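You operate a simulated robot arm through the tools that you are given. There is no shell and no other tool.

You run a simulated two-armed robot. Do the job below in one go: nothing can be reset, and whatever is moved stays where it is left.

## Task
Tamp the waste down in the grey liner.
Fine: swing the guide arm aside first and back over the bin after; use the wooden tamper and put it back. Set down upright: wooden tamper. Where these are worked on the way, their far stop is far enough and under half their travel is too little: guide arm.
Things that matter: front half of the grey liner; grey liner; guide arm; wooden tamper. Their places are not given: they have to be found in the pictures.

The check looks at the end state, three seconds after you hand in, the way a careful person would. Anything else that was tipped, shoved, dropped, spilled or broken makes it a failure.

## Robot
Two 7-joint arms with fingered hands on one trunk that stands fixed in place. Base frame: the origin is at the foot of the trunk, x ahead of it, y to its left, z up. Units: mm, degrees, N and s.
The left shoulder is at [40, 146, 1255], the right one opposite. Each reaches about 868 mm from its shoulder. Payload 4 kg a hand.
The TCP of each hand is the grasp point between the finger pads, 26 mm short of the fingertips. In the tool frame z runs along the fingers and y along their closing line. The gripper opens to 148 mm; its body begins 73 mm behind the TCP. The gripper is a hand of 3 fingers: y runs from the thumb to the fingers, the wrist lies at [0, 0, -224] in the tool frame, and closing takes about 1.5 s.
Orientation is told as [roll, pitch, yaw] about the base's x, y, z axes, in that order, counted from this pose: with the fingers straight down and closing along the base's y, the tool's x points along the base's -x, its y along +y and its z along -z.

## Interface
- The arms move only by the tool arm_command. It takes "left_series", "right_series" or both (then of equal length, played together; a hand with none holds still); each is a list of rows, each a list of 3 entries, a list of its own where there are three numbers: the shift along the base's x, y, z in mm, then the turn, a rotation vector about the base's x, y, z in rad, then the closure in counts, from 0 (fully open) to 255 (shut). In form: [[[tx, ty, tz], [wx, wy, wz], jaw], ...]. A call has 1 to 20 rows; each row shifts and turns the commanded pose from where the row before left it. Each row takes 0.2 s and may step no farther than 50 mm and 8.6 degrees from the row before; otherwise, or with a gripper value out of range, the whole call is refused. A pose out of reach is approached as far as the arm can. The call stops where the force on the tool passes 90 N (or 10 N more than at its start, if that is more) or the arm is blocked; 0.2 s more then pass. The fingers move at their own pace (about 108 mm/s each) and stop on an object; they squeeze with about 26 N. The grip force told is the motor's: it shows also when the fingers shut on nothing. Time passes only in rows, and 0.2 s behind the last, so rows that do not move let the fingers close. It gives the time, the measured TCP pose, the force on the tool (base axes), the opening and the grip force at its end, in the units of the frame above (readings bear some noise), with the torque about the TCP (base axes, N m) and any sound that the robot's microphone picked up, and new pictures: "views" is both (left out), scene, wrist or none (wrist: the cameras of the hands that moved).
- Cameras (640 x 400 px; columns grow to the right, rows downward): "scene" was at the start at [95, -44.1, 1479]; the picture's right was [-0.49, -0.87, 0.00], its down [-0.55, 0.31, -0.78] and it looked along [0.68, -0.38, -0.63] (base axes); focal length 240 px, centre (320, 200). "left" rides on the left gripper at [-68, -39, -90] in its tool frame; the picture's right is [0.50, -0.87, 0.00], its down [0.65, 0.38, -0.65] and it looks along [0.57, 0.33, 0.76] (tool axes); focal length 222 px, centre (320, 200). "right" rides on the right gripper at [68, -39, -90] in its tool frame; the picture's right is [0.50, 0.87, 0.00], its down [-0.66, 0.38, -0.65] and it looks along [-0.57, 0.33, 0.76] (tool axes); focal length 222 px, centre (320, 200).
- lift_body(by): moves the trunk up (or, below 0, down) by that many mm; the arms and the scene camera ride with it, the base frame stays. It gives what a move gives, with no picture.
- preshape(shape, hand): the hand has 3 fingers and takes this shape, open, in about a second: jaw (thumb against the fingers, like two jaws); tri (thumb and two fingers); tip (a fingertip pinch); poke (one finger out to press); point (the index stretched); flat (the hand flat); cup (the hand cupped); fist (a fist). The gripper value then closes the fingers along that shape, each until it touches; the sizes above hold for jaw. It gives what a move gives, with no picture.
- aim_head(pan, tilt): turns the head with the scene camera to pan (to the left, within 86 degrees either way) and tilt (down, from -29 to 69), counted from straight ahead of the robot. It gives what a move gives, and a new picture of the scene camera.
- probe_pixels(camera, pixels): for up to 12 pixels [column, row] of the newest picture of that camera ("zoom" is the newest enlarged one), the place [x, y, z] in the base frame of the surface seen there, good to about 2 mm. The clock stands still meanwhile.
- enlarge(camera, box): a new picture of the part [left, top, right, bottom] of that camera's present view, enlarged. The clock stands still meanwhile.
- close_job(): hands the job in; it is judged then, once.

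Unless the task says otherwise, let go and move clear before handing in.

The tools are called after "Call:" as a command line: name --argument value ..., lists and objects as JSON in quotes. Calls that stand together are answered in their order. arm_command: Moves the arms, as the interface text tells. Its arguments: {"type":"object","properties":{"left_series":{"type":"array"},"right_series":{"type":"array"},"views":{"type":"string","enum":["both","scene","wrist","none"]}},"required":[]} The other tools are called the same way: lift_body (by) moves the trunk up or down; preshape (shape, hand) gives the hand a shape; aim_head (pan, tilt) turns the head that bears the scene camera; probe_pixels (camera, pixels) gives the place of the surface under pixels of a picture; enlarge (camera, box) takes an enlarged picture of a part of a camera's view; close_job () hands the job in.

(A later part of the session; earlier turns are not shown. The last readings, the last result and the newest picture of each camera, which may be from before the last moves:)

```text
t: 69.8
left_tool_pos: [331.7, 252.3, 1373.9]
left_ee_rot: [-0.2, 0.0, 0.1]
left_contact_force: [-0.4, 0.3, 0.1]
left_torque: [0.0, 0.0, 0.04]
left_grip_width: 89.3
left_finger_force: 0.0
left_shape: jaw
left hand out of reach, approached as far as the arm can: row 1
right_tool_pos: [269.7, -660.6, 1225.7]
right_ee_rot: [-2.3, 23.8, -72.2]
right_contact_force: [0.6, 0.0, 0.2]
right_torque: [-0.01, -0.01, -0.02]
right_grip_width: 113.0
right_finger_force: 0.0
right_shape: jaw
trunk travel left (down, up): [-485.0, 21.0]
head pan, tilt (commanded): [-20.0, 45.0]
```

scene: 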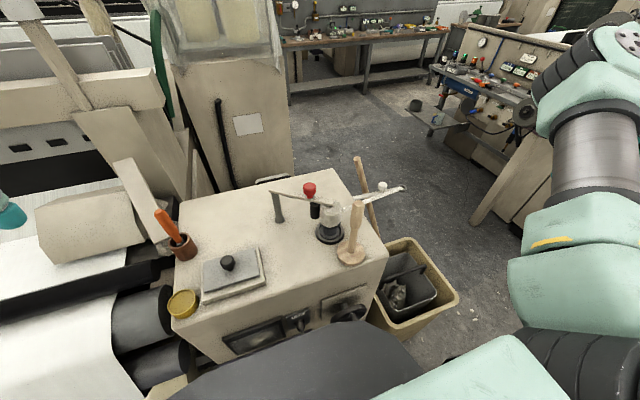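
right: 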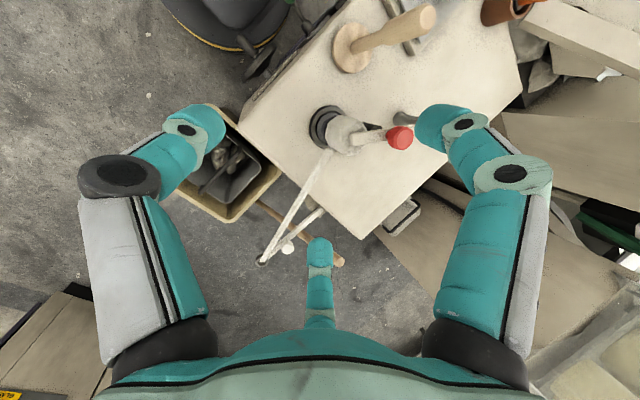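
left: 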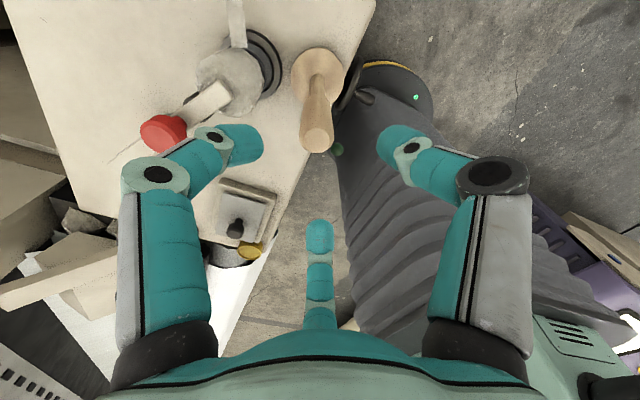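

The tamper stands at (351,240) in the scene. I'll probe it for the right hand's grasp.

Call:
enlarge --camera "scene" --box '[290, 170, 430, 290]'

Call:
probe_pixels --camera "zoom" --pixels '[[304, 118], [295, 118], [313, 118], [304, 140], [295, 200], [270, 300], [250, 275], [325, 285], [285, 318], [305, 270]]'

```text
3.33 times, centred on (360, 230) of scene
```

zoom: 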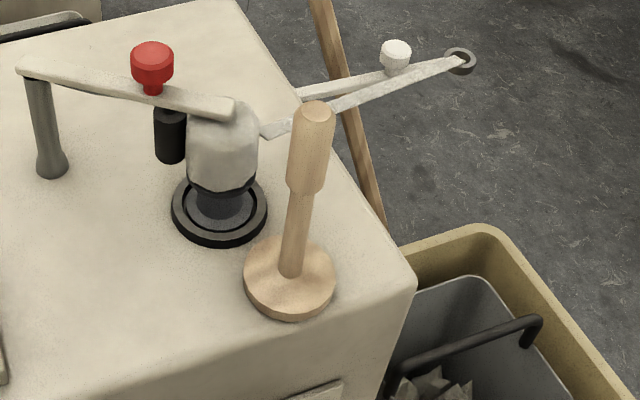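

```text
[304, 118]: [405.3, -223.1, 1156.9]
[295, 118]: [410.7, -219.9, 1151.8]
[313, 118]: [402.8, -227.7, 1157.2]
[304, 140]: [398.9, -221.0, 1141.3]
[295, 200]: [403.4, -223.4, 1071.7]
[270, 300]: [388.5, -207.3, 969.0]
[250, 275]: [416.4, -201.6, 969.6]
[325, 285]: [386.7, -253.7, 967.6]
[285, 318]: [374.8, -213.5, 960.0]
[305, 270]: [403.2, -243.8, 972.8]
```

The tamper's axis is at about (410,-229). I'll bring the right hand to a pre-grasp point at (410,-282,1235), with its axis leaning 29° toward the handle.

Call:
arm_command --right_series '[[[15, 40, 2], [0.0575, -0.07, -0.0385], 60], [[15, 42, 1], [0.0575, -0.07, -0.0385], 60], [[15, 42, 1], [0, 0, 0], 60], [[15, 42, 1], [0, 0, 0], 60], [[16, 42, 1], [0, 0, 0], 60], [[16, 42, 1], [0, 0, 0], 60], [[16, 42, 1], [0, 0, 0], 60]]' --views "both"

```text
t: 71.4
left_tool_pos: [335.3, 252.4, 1374.1]
left_ee_rot: [-0.2, -0.1, 0.1]
left_contact_force: [0.2, 0.6, 0.1]
left_torque: [-0.01, 0.01, 0.0]
left_grip_width: 89.5
left_finger_force: 0.0
left_shape: jaw
right_tool_pos: [378.9, -368.0, 1231.8]
right_ee_rot: [8.2, 27.6, -72.1]
right_contact_force: [0.0, 0.4, 0.1]
right_torque: [-0.03, 0.01, -0.03]
right_grip_width: 113.2
right_finger_force: 0.0
right_shape: jaw
trunk travel left (down, up): [-485.0, 21.0]
head pan, tilt (commanded): [-20.0, 45.0]
```

scene: 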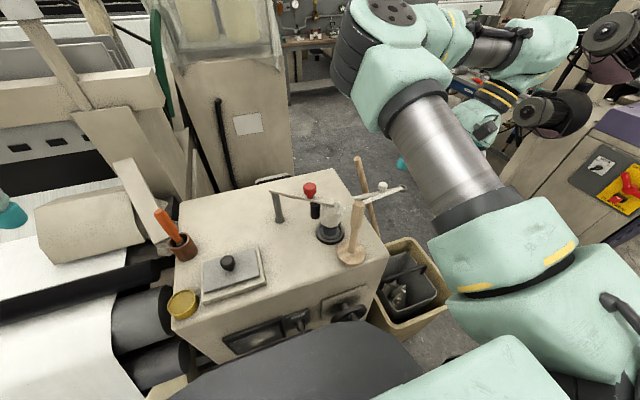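
right: 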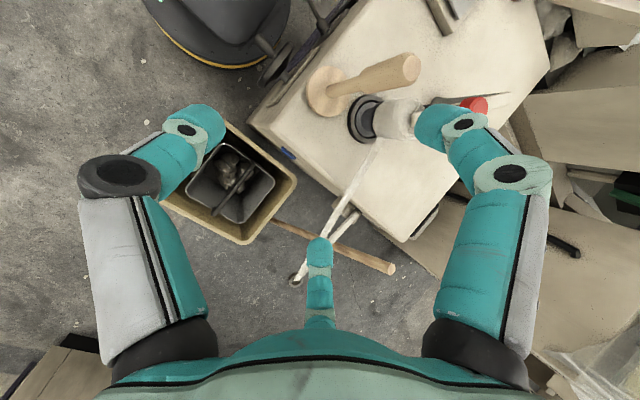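

The hand leans as intended. I'll do the last two steps to the pre-grasp point.

Call:
arm_command --right_series '[[[15, 40, 1], [0, 0, 0], 60], [[15, 40, 1], [0, 0, 0], 60], [[0, 0, 0], [0, 0, 0], 60]]' --views "both"

```text
t: 72.2
left_tool_pos: [333.7, 248.6, 1373.8]
left_ee_rot: [0.0, 0.0, 0.1]
left_contact_force: [0.2, -0.6, 0.0]
left_torque: [-0.01, -0.02, 0.03]
left_grip_width: 89.4
left_finger_force: 0.2
left_shape: jaw
right_tool_pos: [408.5, -291.1, 1232.8]
right_ee_rot: [8.4, 27.7, -72.1]
right_contact_force: [0.4, -0.7, -0.3]
right_torque: [-0.01, 0.0, 0.0]
right_grip_width: 112.8
right_finger_force: 0.0
right_shape: jaw
trunk travel left (down, up): [-485.0, 21.0]
head pan, tilt (commanded): [-20.0, 45.0]
```

scene: 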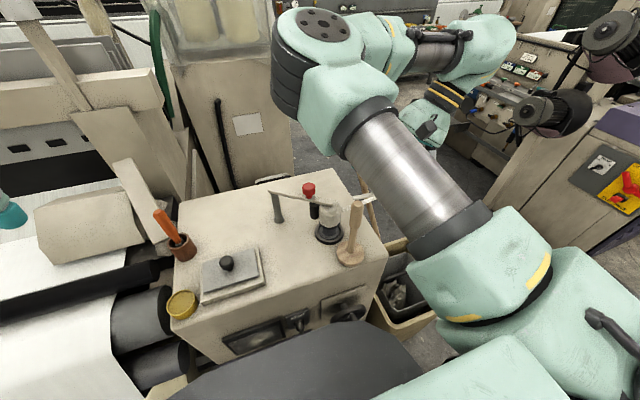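
right: 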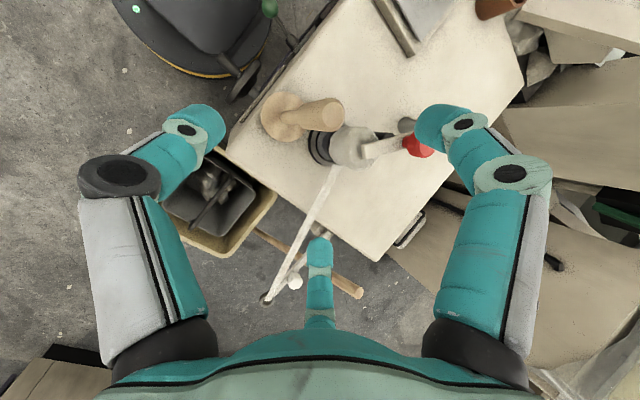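

The arm tracks well, and the handle's top is at (330,113) in the wrist picture. I'll probe it to fine-tune the approach.

Call:
enlarge --camera "right" --box '[240, 60, 380, 180]'

Call:
probe_pixels --camera "zoom" --pixels '[[390, 195], [370, 200], [400, 170], [395, 215], [300, 200], [200, 190], [130, 200], [190, 130], [210, 250]]'

```text
3.33 times, centred on (310, 120) of right
```

zoom: 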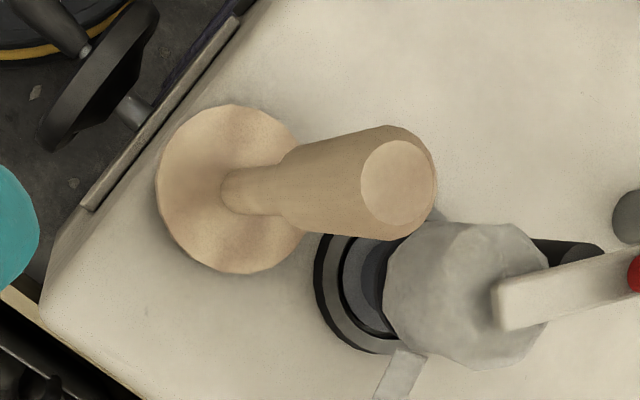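

```text
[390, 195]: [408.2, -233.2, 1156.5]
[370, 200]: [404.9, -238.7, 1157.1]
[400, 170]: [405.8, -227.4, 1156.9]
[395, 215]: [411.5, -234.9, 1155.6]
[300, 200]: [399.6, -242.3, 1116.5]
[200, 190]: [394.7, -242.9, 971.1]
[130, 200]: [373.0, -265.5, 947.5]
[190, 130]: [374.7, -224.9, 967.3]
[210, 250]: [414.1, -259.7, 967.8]
```

The handle's axis is at (407.5,-230). I'll approach along the hand's axis, stopping about 25 mm short to check.

Call:
arm_command --right_series '[[[-1, 10, 0], [0, 0, 0], 60], [[0, 12.8, -23.4], [0, 0, 0], 60], [[0, 12.8, -23.4], [0, 0, 0], 60], [[0, 12.8, -23.4], [0, 0, 0], 60]]' --views "both"

```text
t: 73.2
left_tool_pos: [334.2, 250.8, 1374.6]
left_ee_rot: [-0.1, 0.0, 0.1]
left_contact_force: [-0.5, 0.0, 0.6]
left_torque: [-0.02, 0.0, 0.0]
left_grip_width: 89.2
left_finger_force: 0.0
left_shape: jaw
right_tool_pos: [407.8, -240.0, 1163.0]
right_ee_rot: [8.4, 27.7, -72.2]
right_contact_force: [-0.3, -0.3, 0.8]
right_torque: [0.0, -0.01, 0.02]
right_grip_width: 112.9
right_finger_force: 0.1
right_shape: jaw
trunk travel left (down, up): [-485.0, 21.0]
head pan, tilt (commanded): [-20.0, 45.0]
```

scene: 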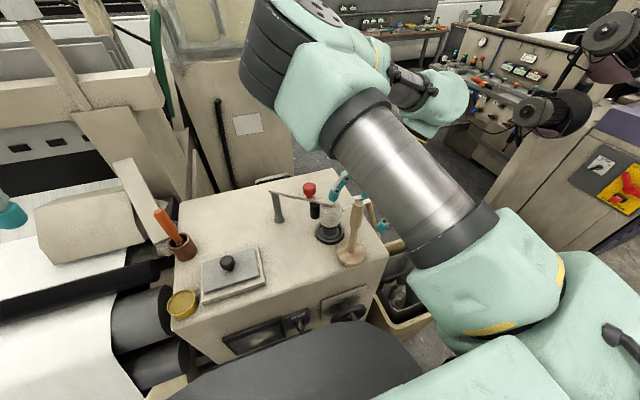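
right: 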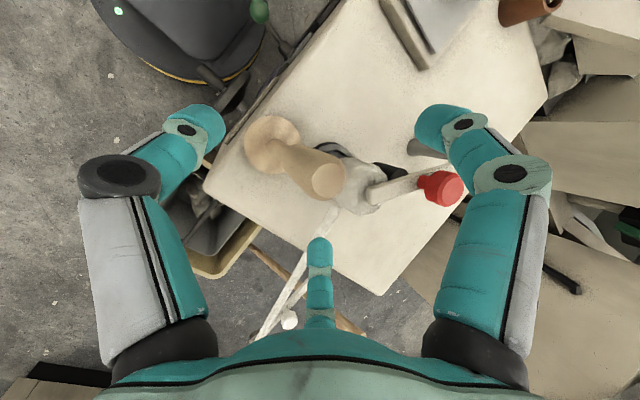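

Aligned, with no contact. I'll make the final step onto the handle and close.

Call:
arm_command --right_series '[[[0, 10, -22], [0, 0, 0], 60], [[0, 0, 0], [0, 0, 0], 150], [[0, 0, 0], [0, 0, 0], 230], [[0, 0, 0], [0, 0, 0], 230], [[0, 0, 0], [0, 0, 0], 230], [[0, 0, 0], [0, 0, 0], 230], [[0, 0, 0], [0, 0, 0], 230]]' --views "both"

```text
t: 74.8
left_tool_pos: [333.1, 249.9, 1374.4]
left_ee_rot: [-0.1, 0.0, 0.1]
left_contact_force: [1.0, 0.1, 0.2]
left_torque: [-0.01, 0.02, -0.02]
left_grip_width: 89.6
left_finger_force: 0.1
left_shape: jaw
right_tool_pos: [407.8, -232.4, 1140.0]
right_ee_rot: [8.4, 27.8, -71.9]
right_contact_force: [0.7, -0.6, 1.2]
right_torque: [-0.15, 0.0, 0.0]
right_grip_width: 21.2
right_finger_force: 25.6
right_shape: jaw
trunk travel left (down, up): [-485.0, 21.0]
head pan, tilt (commanded): [-20.0, 45.0]
```

scene: 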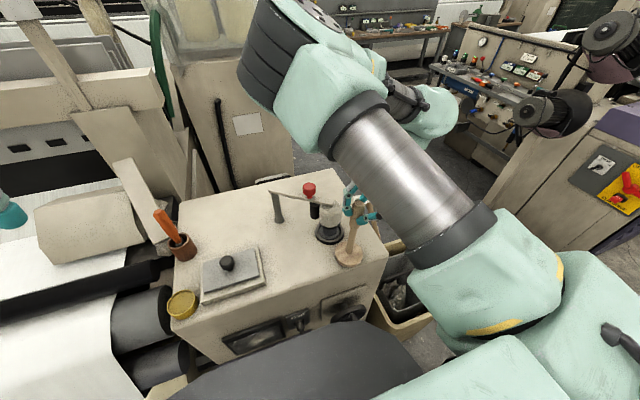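
right: 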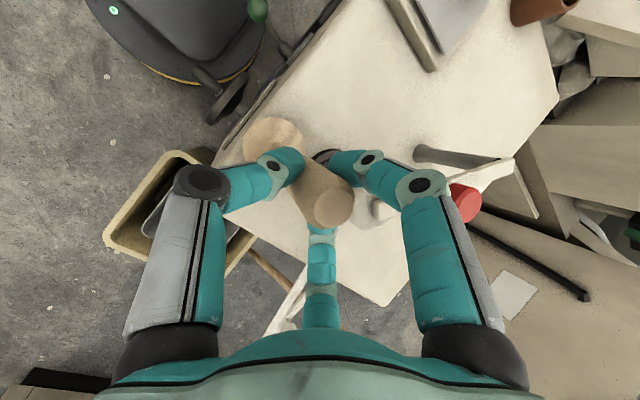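

The right hand holds the tamper (25.6 N). I'll lift it 45 mm and check that it hangs straight.

Call:
arm_command --right_series '[[[0, 0, 12], [0, 0, 0], 235], [[0, 0, 16], [0, 0, 0], 235], [[0, 0, 17], [0, 0, 0], 235], [[0, 0, 0], [0, 0, 0], 235]]' --views "both"

```text
t: 75.8
left_tool_pos: [333.9, 251.6, 1374.0]
left_ee_rot: [0.0, 0.1, 0.2]
left_contact_force: [-0.6, -0.5, 0.4]
left_torque: [0.0, -0.03, 0.01]
left_grip_width: 89.2
left_finger_force: 0.0
left_shape: jaw
right_tool_pos: [406.4, -233.6, 1182.8]
right_ee_rot: [7.9, 28.2, -72.8]
right_contact_force: [-0.7, 0.6, -3.1]
right_torque: [-0.01, 0.03, 0.03]
right_grip_width: 21.7
right_finger_force: 26.6
right_shape: jaw
trunk travel left (down, up): [-485.0, 21.0]
head pan, tilt (commanded): [-20.0, 45.0]
```

scene: 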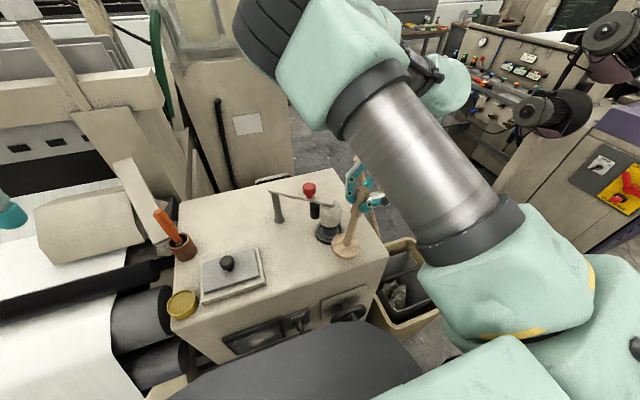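
right: 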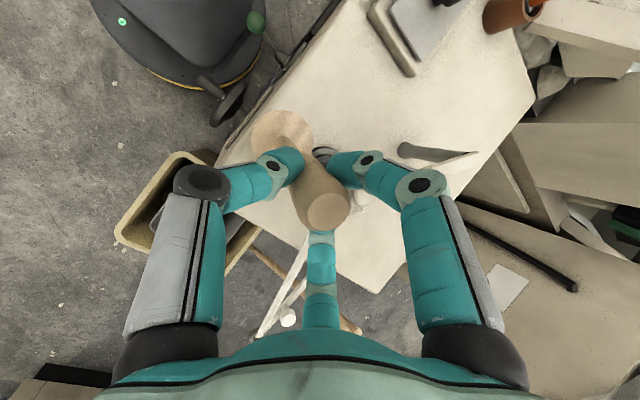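

It lifted (3 N weight). I'll check the tamper's uprightness with an enlarged view and probes.

Call:
enlarge --camera "scene" --box '[290, 150, 420, 280]'

Call:
probe_pixels --camera "zoom" --pixels '[[290, 210], [285, 230], [280, 255], [276, 280], [270, 300], [240, 300], [300, 320], [270, 325], [330, 60], [310, 90]]'

```text
3.08 times, centred on (355, 215) of scene
```

zoom: 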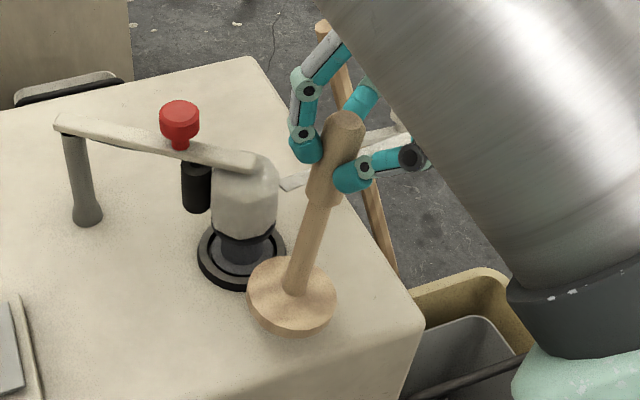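

```text
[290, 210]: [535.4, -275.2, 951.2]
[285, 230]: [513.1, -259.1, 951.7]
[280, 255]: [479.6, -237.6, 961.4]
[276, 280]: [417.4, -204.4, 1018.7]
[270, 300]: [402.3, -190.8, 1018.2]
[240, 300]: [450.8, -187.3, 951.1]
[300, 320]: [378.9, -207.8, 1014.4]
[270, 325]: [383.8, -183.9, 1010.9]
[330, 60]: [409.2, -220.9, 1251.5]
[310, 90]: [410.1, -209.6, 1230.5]
```

The tamper has tipped somewhat in the fingers, its disc swinging toward +y. I'll measure the tilt along the stem.

Call:
probe_pixels --camera "zoom" --pixels '[[300, 270], [305, 250], [310, 230], [315, 212], [325, 190], [345, 122], [352, 118], [335, 130], [290, 290], [255, 290], [330, 285]]'

```text
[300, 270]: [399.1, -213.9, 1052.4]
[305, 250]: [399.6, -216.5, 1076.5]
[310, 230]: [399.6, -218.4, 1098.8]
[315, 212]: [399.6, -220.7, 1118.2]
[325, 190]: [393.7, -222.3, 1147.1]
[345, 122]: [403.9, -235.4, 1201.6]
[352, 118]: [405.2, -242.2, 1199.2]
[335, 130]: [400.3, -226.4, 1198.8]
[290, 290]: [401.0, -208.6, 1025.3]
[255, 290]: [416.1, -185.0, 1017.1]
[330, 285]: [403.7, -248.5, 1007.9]
```

The tamper leans about 7° in the grip (top toward -y). Rotating the hand by -0.13 rad about x will make it vertical and reduces the hand's lean to about 21°. I'll do that while moving out to the right, beyond the machine's edge.

Call:
arm_command --right_series '[[[-2, -6, 8], [-0.065, 0, 0], 235], [[-2, -10, 8], [-0.065, 0, 0], 235], [[-3, -35, 5], [0, 0, 0], 235], [[-3, -40, 0], [0, 0, 0], 235], [[-2, -40, 0], [0, 0, 0], 235], [[-2, -40, 0], [0, 0, -0.08], 235], [[-2, -40, 0], [0, 0, -0.08], 235], [[-2, -40, 0], [0, 0, -0.08], 235]]' --views "both"

```text
t: 77.6
left_tool_pos: [333.5, 247.4, 1373.7]
left_ee_rot: [0.0, 0.1, 0.0]
left_contact_force: [0.3, 0.3, -0.6]
left_torque: [0.03, -0.01, 0.0]
left_grip_width: 89.5
left_finger_force: 0.1
left_shape: jaw
right_tool_pos: [389.4, -483.6, 1207.4]
right_ee_rot: [6.0, 20.8, -86.7]
right_contact_force: [0.4, 0.0, -2.9]
right_torque: [0.02, -0.03, 0.02]
right_grip_width: 21.8
right_finger_force: 26.3
right_shape: jaw
trunk travel left (down, up): [-485.0, 21.0]
head pan, tilt (commanded): [-20.0, 45.0]
```

scene: 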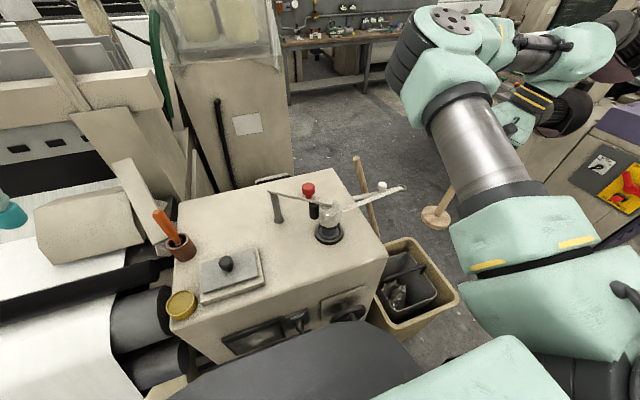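
right: 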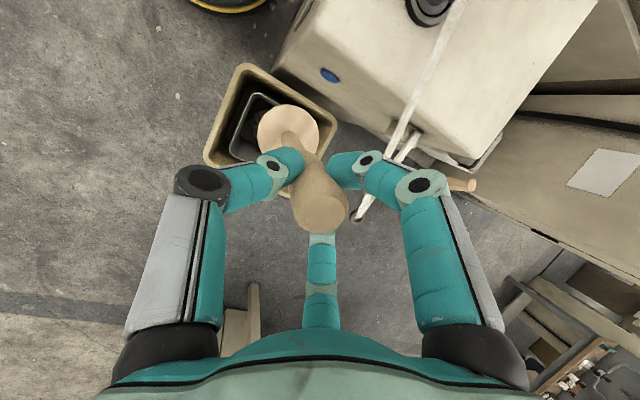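

The tamper now hangs above the bin's left part. I'll check its uprightness again with probes on the stem and disc.

Call:
enlarge --camera "scene" --box '[390, 150, 480, 250]'

Call:
probe_pixels --camera "scene" --pixels '[[438, 210], [441, 205], [444, 198], [447, 192], [450, 187], [425, 213], [435, 218], [445, 215], [430, 220]]'

Call:
probe_pixels --camera "right" --pixels '[[270, 120], [300, 115], [287, 107], [275, 140], [310, 130], [320, 210], [262, 130], [318, 120]]'

```text
4.00 times, centred on (435, 200) of scene
```

zoom: 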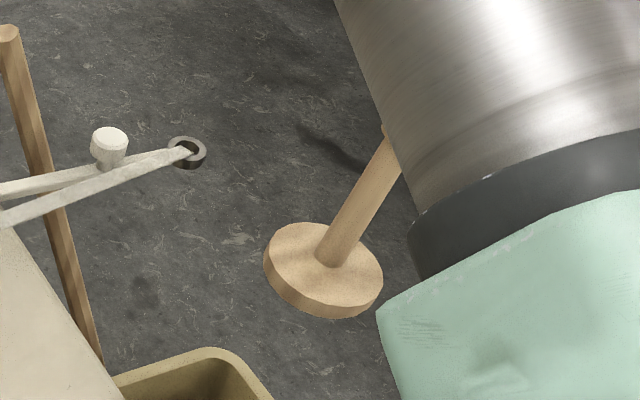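

```text
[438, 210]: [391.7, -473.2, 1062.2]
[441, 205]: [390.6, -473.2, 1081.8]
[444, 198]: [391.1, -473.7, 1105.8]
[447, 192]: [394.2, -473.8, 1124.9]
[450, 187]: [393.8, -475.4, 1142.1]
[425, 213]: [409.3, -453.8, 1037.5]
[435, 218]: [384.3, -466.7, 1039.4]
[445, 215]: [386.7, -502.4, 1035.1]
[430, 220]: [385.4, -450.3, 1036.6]
```

```text
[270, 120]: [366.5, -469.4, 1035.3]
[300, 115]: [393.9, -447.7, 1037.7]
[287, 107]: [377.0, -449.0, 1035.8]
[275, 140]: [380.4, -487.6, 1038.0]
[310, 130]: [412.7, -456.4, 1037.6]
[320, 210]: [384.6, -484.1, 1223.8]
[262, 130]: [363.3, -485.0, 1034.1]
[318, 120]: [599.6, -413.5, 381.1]
```

The disc is nearly level; a slight 3–4° lean in x remains, which I'll trim out. I'll move over the front half at about (387,-545).

Call:
arm_command --right_series '[[[-1, -30, 0], [0, 0.03, 0], 235], [[-1, -31, 0], [0, 0.03, 0], 235], [[0, 0, 0], [0, 0, 0], 235]]' --views "both"

Call:
probe_pixels --camera "scene" --pixels '[[440, 10], [400, 60], [440, 80], [480, 150], [420, 40], [465, 215]]'

```text
t: 78.4
left_tool_pos: [335.1, 251.8, 1373.4]
left_ee_rot: [-0.1, 0.0, 0.1]
left_contact_force: [-0.5, 0.1, -0.3]
left_torque: [-0.01, 0.0, 0.0]
left_grip_width: 89.5
left_finger_force: 0.1
left_shape: jaw
right_tool_pos: [387.5, -543.4, 1206.1]
right_ee_rot: [2.1, 20.6, -88.2]
right_contact_force: [0.0, 0.9, -2.9]
right_torque: [0.0, -0.05, 0.02]
right_grip_width: 21.7
right_finger_force: 26.7
right_shape: jaw
trunk travel left (down, up): [-485.0, 21.0]
head pan, tilt (commanded): [-20.0, 45.0]
```

scene: 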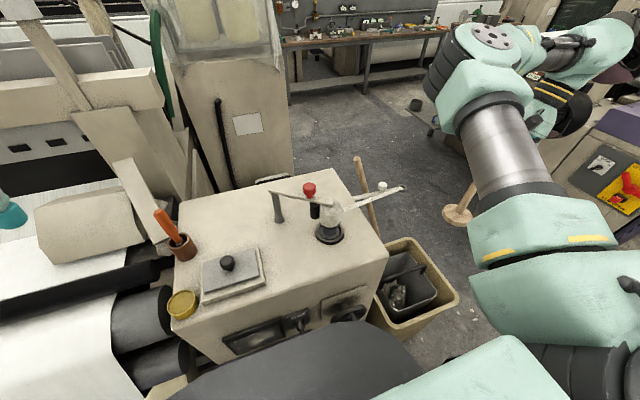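
right: 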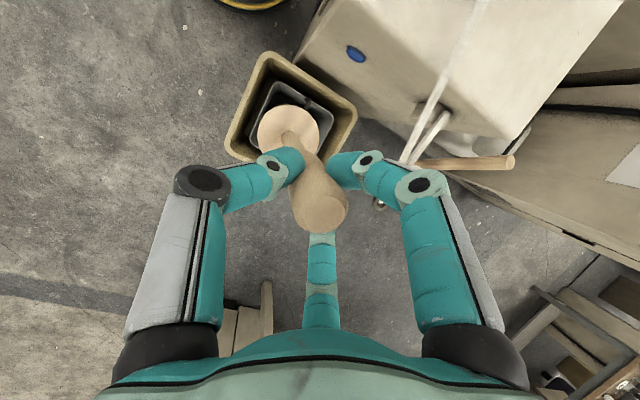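

```text
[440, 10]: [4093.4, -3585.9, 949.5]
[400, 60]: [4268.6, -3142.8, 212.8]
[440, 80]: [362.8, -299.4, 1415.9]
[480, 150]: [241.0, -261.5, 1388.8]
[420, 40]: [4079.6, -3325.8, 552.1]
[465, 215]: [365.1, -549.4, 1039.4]
```

The tamper is over the front half, and the elbow is at about (370,-320,1430). I'll first lower the arm itself at this trunk height, so it stretches toward the bin and the elbow stays away from the machine.

Call:
arm_command --right_series '[[[0, 0, -35], [0, 0, 0], 235], [[0, 0, -40], [0, 0, 0], 235], [[0, 0, -40], [0, 0, 0], 235], [[0, 0, -40], [0, 0, 0], 235], [[0, 0, -40], [0, 0, 0], 235], [[0, 0, -40], [0, 0, 0], 235]]' --views "both"

```text
t: 79.8
left_tool_pos: [334.1, 250.9, 1374.3]
left_ee_rot: [0.0, 0.1, 0.1]
left_contact_force: [-0.5, -0.2, -1.0]
left_torque: [0.01, 0.01, -0.01]
left_grip_width: 89.6
left_finger_force: 0.1
left_shape: jaw
right_tool_pos: [387.0, -545.1, 972.2]
right_ee_rot: [2.3, 20.8, -88.0]
right_contact_force: [0.4, -0.5, -2.8]
right_torque: [-0.04, -0.01, -0.01]
right_grip_width: 21.4
right_finger_force: 26.6
right_shape: jaw
trunk travel left (down, up): [-485.0, 21.0]
head pan, tilt (commanded): [-20.0, 45.0]
```

scene: 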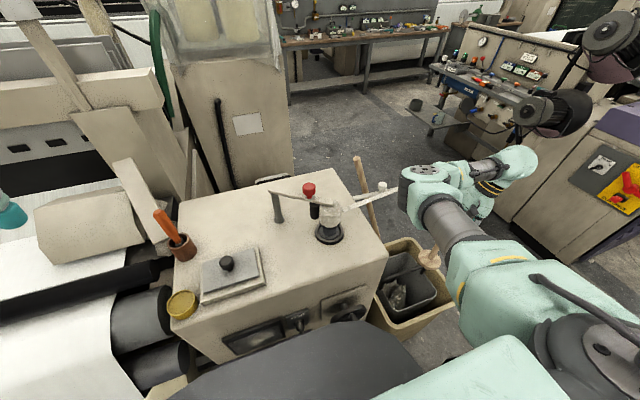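
right: 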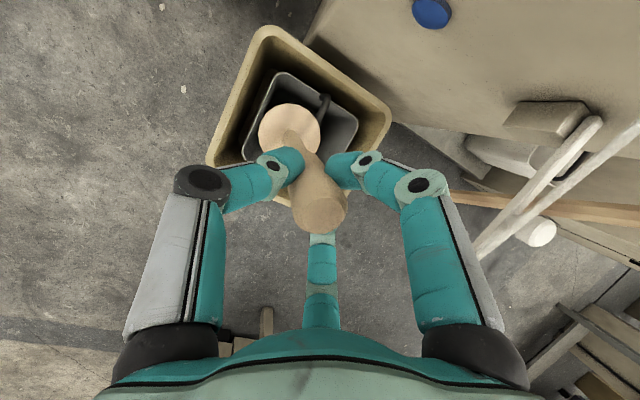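

Call:
probe_pixels --camera "scene" --pixels '[[425, 172], [405, 190], [412, 215], [440, 190], [490, 165], [460, 230], [450, 260], [470, 200]]'

Call:
enlarge --camera "scene" --box '[340, 130, 560, 330]'

```text
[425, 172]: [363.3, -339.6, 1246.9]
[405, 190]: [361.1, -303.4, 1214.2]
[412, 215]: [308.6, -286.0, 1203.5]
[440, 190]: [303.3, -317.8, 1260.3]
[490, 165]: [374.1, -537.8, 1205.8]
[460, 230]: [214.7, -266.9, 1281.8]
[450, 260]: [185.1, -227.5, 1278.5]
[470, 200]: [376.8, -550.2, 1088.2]
```

```text
2.00 times, centred on (450, 230) of scene
```

zoom: 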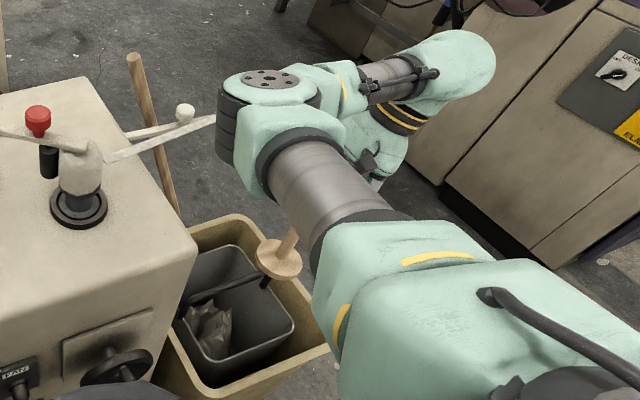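

The elbow is above the machine's front-right corner (363,-340), so lowering the trunk now would be risky. I'll stretch the arm farther down first (TCP to about z=850, y=-565), which pulls the elbow in toward the bin side, and then check again.

Call:
arm_command --right_series '[[[0, -5, -30], [0, 0, 0], 235], [[0, -5, -30], [0, 0, 0], 235], [[0, -5, -30], [0, 0, 0], 235], [[0, -5, -30], [0, 0, 0], 235]]' --views "both"

```text
t: 80.8
left_tool_pos: [334.8, 249.6, 1374.7]
left_ee_rot: [0.0, 0.1, 0.0]
left_contact_force: [0.8, 0.3, 1.2]
left_torque: [0.02, -0.02, 0.05]
left_grip_width: 89.3
left_finger_force: 0.0
left_shape: jaw
right_tool_pos: [387.4, -566.4, 851.8]
right_ee_rot: [2.4, 20.8, -87.9]
right_contact_force: [-0.3, 0.5, -3.0]
right_torque: [-0.01, -0.03, -0.01]
right_grip_width: 21.4
right_finger_force: 25.3
right_shape: jaw
trunk travel left (down, up): [-485.0, 21.0]
head pan, tilt (commanded): [-20.0, 45.0]
```

scene: 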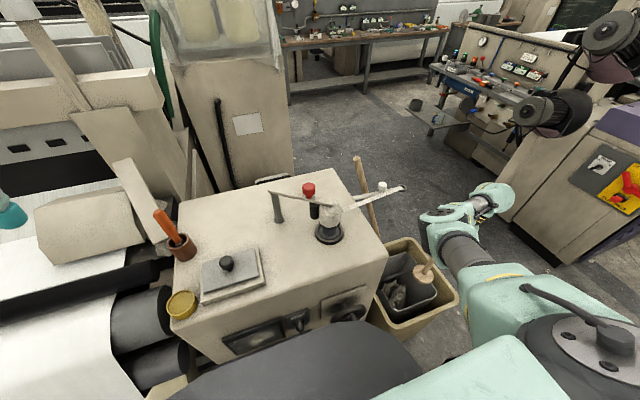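
right: 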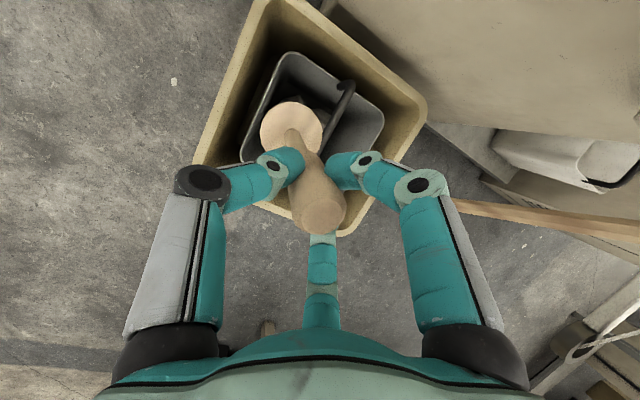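

Call:
probe_pixels --camera "scene" --pixels '[[435, 215], [425, 230], [432, 250], [450, 225], [455, 250], [480, 195], [470, 290], [430, 243]]'

Call:
enlarge --camera "scene" --box '[360, 160, 540, 340]'

Call:
probe_pixels --camera "right" --pixels '[[270, 120], [300, 105], [310, 130], [262, 135], [280, 148], [345, 100], [325, 150], [250, 150], [300, 60], [380, 130], [340, 90], [240, 100]]'

```text
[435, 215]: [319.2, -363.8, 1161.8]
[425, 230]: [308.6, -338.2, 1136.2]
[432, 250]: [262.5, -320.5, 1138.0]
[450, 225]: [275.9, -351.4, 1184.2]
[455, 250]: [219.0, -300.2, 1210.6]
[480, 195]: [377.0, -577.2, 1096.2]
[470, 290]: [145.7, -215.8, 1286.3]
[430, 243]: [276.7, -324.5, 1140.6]
```

```text
2.22 times, centred on (450, 250) of scene
```

zoom: 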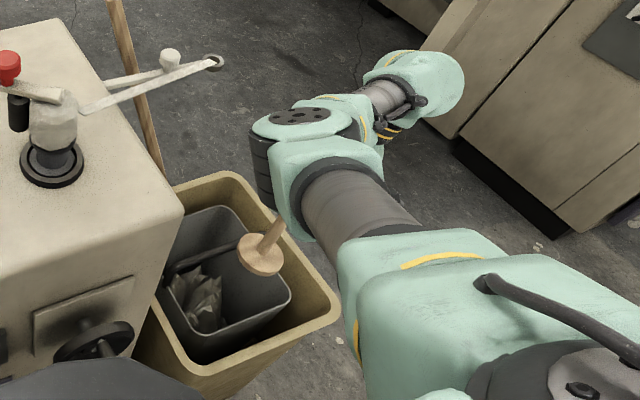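

```text
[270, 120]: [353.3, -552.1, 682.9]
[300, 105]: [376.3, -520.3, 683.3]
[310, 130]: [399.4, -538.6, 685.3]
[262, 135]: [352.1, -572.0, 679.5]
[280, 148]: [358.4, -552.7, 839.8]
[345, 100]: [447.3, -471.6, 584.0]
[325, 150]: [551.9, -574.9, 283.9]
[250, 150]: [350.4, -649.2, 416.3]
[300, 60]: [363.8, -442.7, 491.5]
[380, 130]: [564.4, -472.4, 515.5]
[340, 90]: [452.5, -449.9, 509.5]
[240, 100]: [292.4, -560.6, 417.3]
```

The elbow is now at about (300,-370,1120), outside the machine's corner. Before lowering the trunk I'll probe the handwheel on the front face, which the elbow must also clear.

Call:
probe_pixels --camera "zoom" --pixels '[[130, 340], [120, 325], [95, 320], [100, 348], [80, 330], [65, 350], [125, 350], [110, 355], [90, 345], [60, 345]]'

Call:
probe_pixels --camera "right" --pixels '[[285, 102], [264, 118], [322, 122], [308, 152], [262, 148], [318, 205], [325, 222], [290, 130], [303, 160], [310, 180]]'

```text
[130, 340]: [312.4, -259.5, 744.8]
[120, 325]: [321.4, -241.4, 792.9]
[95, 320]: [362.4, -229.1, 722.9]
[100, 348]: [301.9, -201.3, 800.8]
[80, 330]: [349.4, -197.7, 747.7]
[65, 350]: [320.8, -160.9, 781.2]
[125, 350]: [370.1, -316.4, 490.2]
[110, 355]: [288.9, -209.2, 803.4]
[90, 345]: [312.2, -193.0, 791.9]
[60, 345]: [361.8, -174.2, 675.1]
```

```text
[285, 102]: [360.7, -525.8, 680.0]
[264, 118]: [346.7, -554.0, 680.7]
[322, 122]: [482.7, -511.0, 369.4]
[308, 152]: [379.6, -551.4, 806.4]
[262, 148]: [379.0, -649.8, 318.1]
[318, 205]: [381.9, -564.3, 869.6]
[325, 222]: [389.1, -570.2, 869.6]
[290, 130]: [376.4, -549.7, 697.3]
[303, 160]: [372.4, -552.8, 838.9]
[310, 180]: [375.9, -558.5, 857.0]
```

The wheel ends at y≈-262, so the elbow will clear it by about 60 mm. I'll trim the tamper (shift +3 mm in x, rotate -0.05 rad) and raise the left hand a little before lowering the trunk.

Call:
arm_command --left_series '[[[-5, 12, 18], [0, 0, 0], 100], [[-5, 12, 18], [0, 0, 0], 100], [[-5, 12, 18], [0, 0, 0], 100]]' --right_series '[[[1, 0, 0], [-0.017, 0, 0], 235], [[1, 0, 0], [-0.017, 0, 0], 235], [[1, 0, 0], [-0.017, 0, 0], 235]]' --views "none"

Call:
lift_body --by -80

Call:
aim_head --pan -35 --tilt 50

```text
t: 81.6
left_tool_pos: [318.9, 284.4, 1430.2]
left_ee_rot: [-0.1, 0.1, 0.1]
left_contact_force: [0.1, 0.6, 0.3]
left_torque: [0.0, -0.02, -0.01]
left_grip_width: 89.3
left_finger_force: 0.1
left_shape: jaw
right_tool_pos: [390.1, -564.4, 852.5]
right_ee_rot: [2.2, 17.9, -88.2]
right_contact_force: [0.7, -0.5, -2.9]
right_torque: [0.01, -0.01, 0.03]
right_grip_width: 21.5
right_finger_force: 25.8
right_shape: jaw
trunk travel left (down, up): [-485.0, 21.0]
head pan, tilt (commanded): [-20.0, 45.0]
```

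```text
t: 82.8
left_tool_pos: [318.0, 284.8, 1349.0]
left_ee_rot: [0.0, 0.1, 0.1]
left_contact_force: [0.6, 0.8, 0.2]
left_torque: [-0.03, -0.02, -0.03]
left_grip_width: 89.6
left_finger_force: 0.1
left_shape: jaw
right_tool_pos: [391.3, -564.1, 771.3]
right_ee_rot: [2.2, 17.8, -88.1]
right_contact_force: [-0.7, 0.7, -2.3]
right_torque: [0.03, -0.01, 0.01]
right_grip_width: 21.2
right_finger_force: 25.3
right_shape: jaw
trunk travel left (down, up): [-405.0, 101.0]
head pan, tilt (commanded): [-20.0, 45.0]
```

```text
t: 83.5
left_tool_pos: [318.8, 284.4, 1349.1]
left_ee_rot: [-0.1, -0.1, 0.1]
left_contact_force: [-0.2, 0.5, 0.5]
left_torque: [0.0, -0.01, -0.03]
left_grip_width: 89.4
left_finger_force: 0.1
left_shape: jaw
right_tool_pos: [391.3, -565.5, 771.3]
right_ee_rot: [2.2, 17.9, -88.1]
right_contact_force: [1.6, -0.1, -2.2]
right_torque: [0.02, -0.02, -0.02]
right_grip_width: 21.2
right_finger_force: 26.0
right_shape: jaw
trunk travel left (down, up): [-405.0, 101.0]
head pan, tilt (commanded): [-35.0, 50.0]
```

scene: 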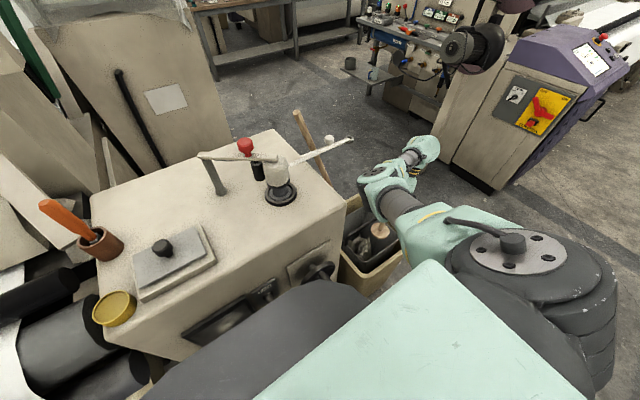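

The trunk is 80 mm lower with no contact, and the disc is just above bar height. I'll look through the wrist camera to check the disc's gap to the bar and the front wall.

Call:
arm_command --right_series '[[[0, 0, 0], [0, 0, 0], 235]]' --views "both"

Call:
enlarge --camera "right" --box '[210, 30, 420, 200]'

Call:
probe_pixels --camera "zoom" --pixels '[[200, 160], [180, 240], [240, 120], [330, 160], [345, 200], [300, 260], [420, 140], [440, 100], [400, 240], [130, 200], [270, 50], [250, 200]]'

Call:
probe_pixels --camera "scene" --pixels '[[365, 180], [362, 190], [375, 205], [395, 180], [415, 155], [385, 170]]'

```text
t: 84.0
left_tool_pos: [318.2, 283.4, 1348.2]
left_ee_rot: [0.0, 0.1, 0.1]
left_contact_force: [0.4, 0.8, 1.1]
left_torque: [-0.03, -0.02, -0.02]
left_grip_width: 89.6
left_finger_force: 0.0
left_shape: jaw
right_tool_pos: [389.6, -563.4, 772.8]
right_ee_rot: [2.2, 17.9, -88.1]
right_contact_force: [0.1, -0.9, -2.8]
right_torque: [0.03, -0.03, 0.0]
right_grip_width: 21.2
right_finger_force: 26.2
right_shape: jaw
trunk travel left (down, up): [-405.0, 101.0]
head pan, tilt (commanded): [-35.0, 50.0]
```

scene: 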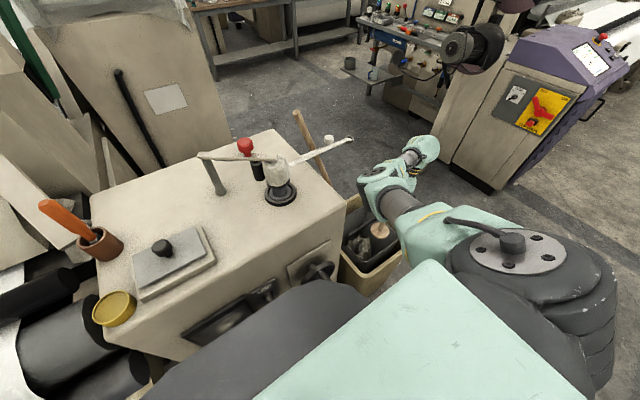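
right: 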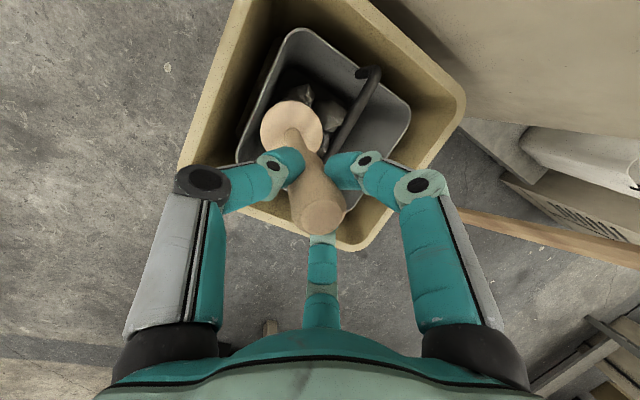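

```text
2.35 times, centred on (315, 115) of right
```

zoom: 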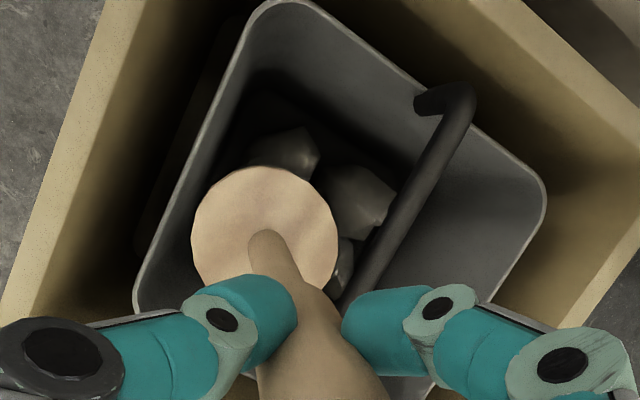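

```text
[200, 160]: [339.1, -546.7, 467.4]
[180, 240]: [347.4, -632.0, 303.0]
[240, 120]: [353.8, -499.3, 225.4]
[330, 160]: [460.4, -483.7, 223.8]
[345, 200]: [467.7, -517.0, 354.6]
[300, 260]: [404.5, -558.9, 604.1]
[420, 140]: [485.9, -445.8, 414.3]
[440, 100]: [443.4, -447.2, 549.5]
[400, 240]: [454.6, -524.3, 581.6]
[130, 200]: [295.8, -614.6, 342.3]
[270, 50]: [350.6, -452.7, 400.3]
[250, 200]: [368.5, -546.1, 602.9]
```

```text
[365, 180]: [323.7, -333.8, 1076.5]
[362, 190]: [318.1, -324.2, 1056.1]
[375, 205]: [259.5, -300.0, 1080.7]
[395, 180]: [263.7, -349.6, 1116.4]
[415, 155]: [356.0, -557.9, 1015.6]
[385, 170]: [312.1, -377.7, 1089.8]
```

The disc (top at z≈603) sits in the front half, between the front wall and the bar. I'll probe its edges to be sure of the gaps.

Call:
probe_pixels --camera "zoom" --pixels '[[198, 225], [333, 235], [262, 172], [210, 195], [315, 190], [215, 275], [325, 270], [265, 235], [375, 250], [445, 140], [155, 280], [190, 190]]'

```text
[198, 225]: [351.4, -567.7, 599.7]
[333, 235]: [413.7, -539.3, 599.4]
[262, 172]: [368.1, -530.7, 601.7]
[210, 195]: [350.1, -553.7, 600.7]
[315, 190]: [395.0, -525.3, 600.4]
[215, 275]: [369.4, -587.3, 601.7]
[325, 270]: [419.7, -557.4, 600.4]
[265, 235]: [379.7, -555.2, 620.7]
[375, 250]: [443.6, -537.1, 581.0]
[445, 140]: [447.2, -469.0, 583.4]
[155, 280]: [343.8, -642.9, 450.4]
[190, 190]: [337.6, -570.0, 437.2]
```

The disc is level (edges all z≈600), centred at (385,-557) with radius 35, and 23 mm from the bar. I'll shift +4 mm in x and lower the trunk 140 mm, bringing the disc just above the waste.

Call:
arm_command --right_series '[[[4, 0, 0], [0, 0, 0], 235]]' --views "none"

Call:
lift_body --by -70

Call:
arm_command --right_series '[[[0, 0, 0], [0, 0, 0], 235]]' --views "both"

```text
t: 84.3
left_tool_pos: [317.6, 284.8, 1348.8]
left_ee_rot: [-0.2, 0.1, 0.0]
left_contact_force: [0.4, -0.2, -0.1]
left_torque: [0.02, 0.0, 0.0]
left_grip_width: 89.3
left_finger_force: 0.1
left_shape: jaw
right_tool_pos: [394.5, -563.2, 771.8]
right_ee_rot: [2.3, 17.9, -88.0]
right_contact_force: [-0.3, -0.5, -1.8]
right_torque: [0.0, -0.01, -0.01]
right_grip_width: 21.4
right_finger_force: 26.7
right_shape: jaw
trunk travel left (down, up): [-405.0, 101.0]
head pan, tilt (commanded): [-35.0, 50.0]
```

```text
t: 85.4
left_tool_pos: [318.1, 285.4, 1278.2]
left_ee_rot: [-0.1, 0.0, 0.1]
left_contact_force: [0.5, 0.3, -0.1]
left_torque: [-0.01, 0.0, 0.03]
left_grip_width: 89.6
left_finger_force: 0.0
left_shape: jaw
right_tool_pos: [394.3, -563.9, 702.2]
right_ee_rot: [2.2, 17.9, -88.1]
right_contact_force: [-0.2, -0.4, -2.8]
right_torque: [-0.01, 0.02, -0.02]
right_grip_width: 21.3
right_finger_force: 26.1
right_shape: jaw
trunk travel left (down, up): [-335.0, 171.0]
head pan, tilt (commanded): [-35.0, 50.0]
```

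```text
t: 85.8
left_tool_pos: [317.3, 284.7, 1278.7]
left_ee_rot: [-0.1, 0.1, 0.2]
left_contact_force: [-0.5, 0.1, -0.6]
left_torque: [0.02, 0.04, 0.0]
left_grip_width: 89.2
left_finger_force: 0.1
left_shape: jaw
right_tool_pos: [393.9, -564.1, 702.8]
right_ee_rot: [2.3, 18.0, -88.1]
right_contact_force: [-0.4, -0.3, -2.4]
right_torque: [0.01, -0.05, -0.04]
right_grip_width: 21.4
right_finger_force: 26.3
right_shape: jaw
trunk travel left (down, up): [-335.0, 171.0]
head pan, tilt (commanded): [-35.0, 50.0]
```

scene: 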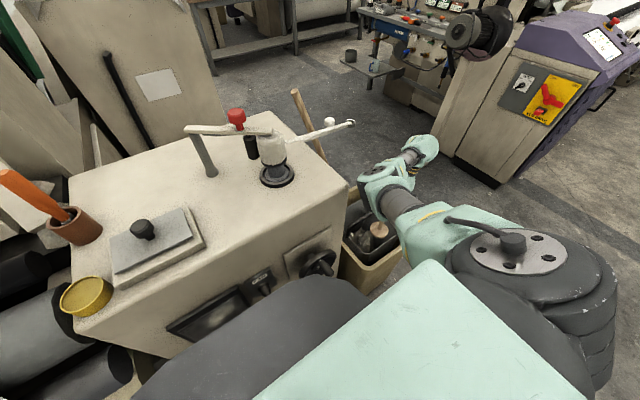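
right: 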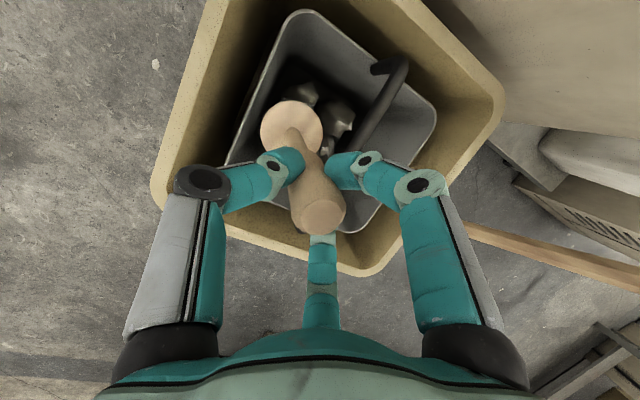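

The disc has passed below the bar freely. I'll lower the trunk another 80 mm.

Call:
lift_body --by -80

Call:
arm_command --right_series '[[[0, 0, 0], [0, 0, 0], 235]]' --views "both"

Call:
probe_pixels --camera "scene" --pixels '[[365, 180], [362, 190], [375, 205], [395, 180], [385, 170], [358, 185]]'

Call:
enlarge --camera "right" --box '[200, 20, 440, 230]'

```text
t: 87.0
left_tool_pos: [317.4, 283.9, 1198.6]
left_ee_rot: [-0.1, 0.0, 0.1]
left_contact_force: [-0.1, 0.8, 0.7]
left_torque: [0.02, 0.02, -0.02]
left_grip_width: 89.2
left_finger_force: 0.0
left_shape: jaw
right_tool_pos: [394.2, -564.5, 623.3]
right_ee_rot: [2.2, 17.9, -88.1]
right_contact_force: [0.3, 0.4, -2.1]
right_torque: [0.02, -0.03, -0.02]
right_grip_width: 21.2
right_finger_force: 25.8
right_shape: jaw
trunk travel left (down, up): [-255.0, 251.0]
head pan, tilt (commanded): [-35.0, 50.0]
```

```text
t: 87.4
left_tool_pos: [319.0, 285.1, 1198.9]
left_ee_rot: [-0.1, 0.0, 0.1]
left_contact_force: [-0.4, -0.7, 1.1]
left_torque: [-0.02, -0.02, -0.01]
left_grip_width: 89.5
left_finger_force: 0.2
left_shape: jaw
right_tool_pos: [394.8, -565.2, 621.8]
right_ee_rot: [2.3, 17.8, -88.1]
right_contact_force: [-0.6, -0.7, -2.2]
right_torque: [0.0, -0.03, -0.02]
right_grip_width: 20.9
right_finger_force: 26.2
right_shape: jaw
trunk travel left (down, up): [-255.0, 251.0]
head pan, tilt (commanded): [-35.0, 50.0]
```

scene: 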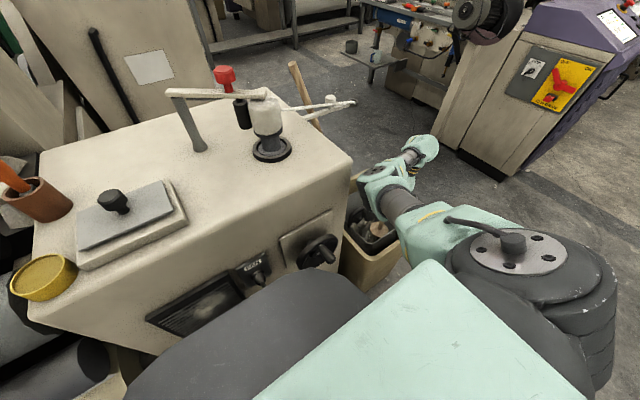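
right: 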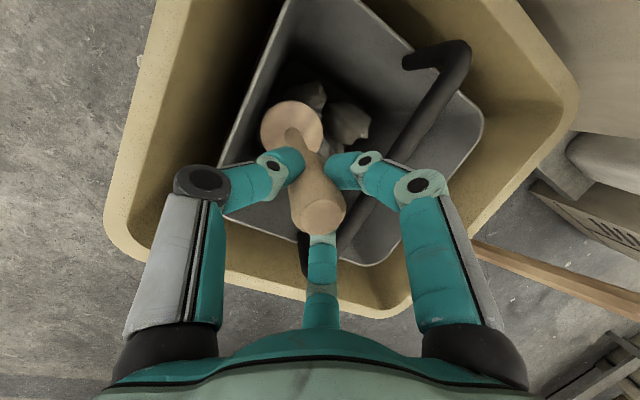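

```text
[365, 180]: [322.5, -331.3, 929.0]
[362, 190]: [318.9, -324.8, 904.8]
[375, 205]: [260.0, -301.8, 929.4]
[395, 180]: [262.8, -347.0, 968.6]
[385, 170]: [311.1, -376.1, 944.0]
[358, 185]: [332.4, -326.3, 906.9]
```

```text
1.90 times, centred on (320, 125) of right
```

zoom: 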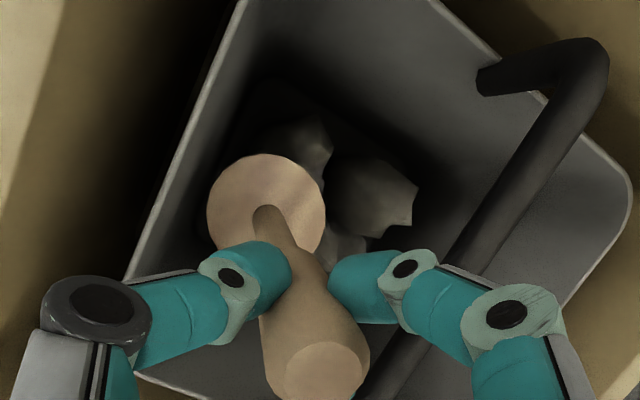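

The elbow stays about 30 mm in front of the machine's face. Next I'll check the nearest finger knuckle (zoom (505,310)) against the bar before going lower.

Call:
probe_pixels --camera "zoom" --pixels '[[505, 310], [545, 315], [405, 268], [440, 265], [520, 290], [560, 380], [480, 240], [420, 340], [395, 380], [265, 160], [240, 190], [310, 190]]'

Call:
probe_pixels --camera "right" --pixels '[[440, 210], [445, 190], [460, 260], [480, 310], [490, 340], [320, 250], [322, 290], [320, 320], [500, 350], [470, 340], [440, 335], [420, 330]]'

```text
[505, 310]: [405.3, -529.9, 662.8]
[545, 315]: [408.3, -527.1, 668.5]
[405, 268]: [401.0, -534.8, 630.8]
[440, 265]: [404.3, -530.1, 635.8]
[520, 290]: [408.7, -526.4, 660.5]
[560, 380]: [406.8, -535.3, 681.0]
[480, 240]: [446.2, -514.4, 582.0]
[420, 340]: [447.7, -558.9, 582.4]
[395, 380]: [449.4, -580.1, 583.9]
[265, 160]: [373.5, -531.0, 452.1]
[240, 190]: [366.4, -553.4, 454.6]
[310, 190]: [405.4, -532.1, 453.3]
```

```text
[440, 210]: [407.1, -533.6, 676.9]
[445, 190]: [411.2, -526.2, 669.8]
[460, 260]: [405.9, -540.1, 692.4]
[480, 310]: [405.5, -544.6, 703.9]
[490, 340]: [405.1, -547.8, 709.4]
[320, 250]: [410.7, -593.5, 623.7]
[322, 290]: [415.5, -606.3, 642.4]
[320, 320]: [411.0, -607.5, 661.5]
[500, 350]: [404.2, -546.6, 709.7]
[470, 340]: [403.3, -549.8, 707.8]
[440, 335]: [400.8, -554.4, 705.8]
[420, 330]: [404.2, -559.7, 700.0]
```

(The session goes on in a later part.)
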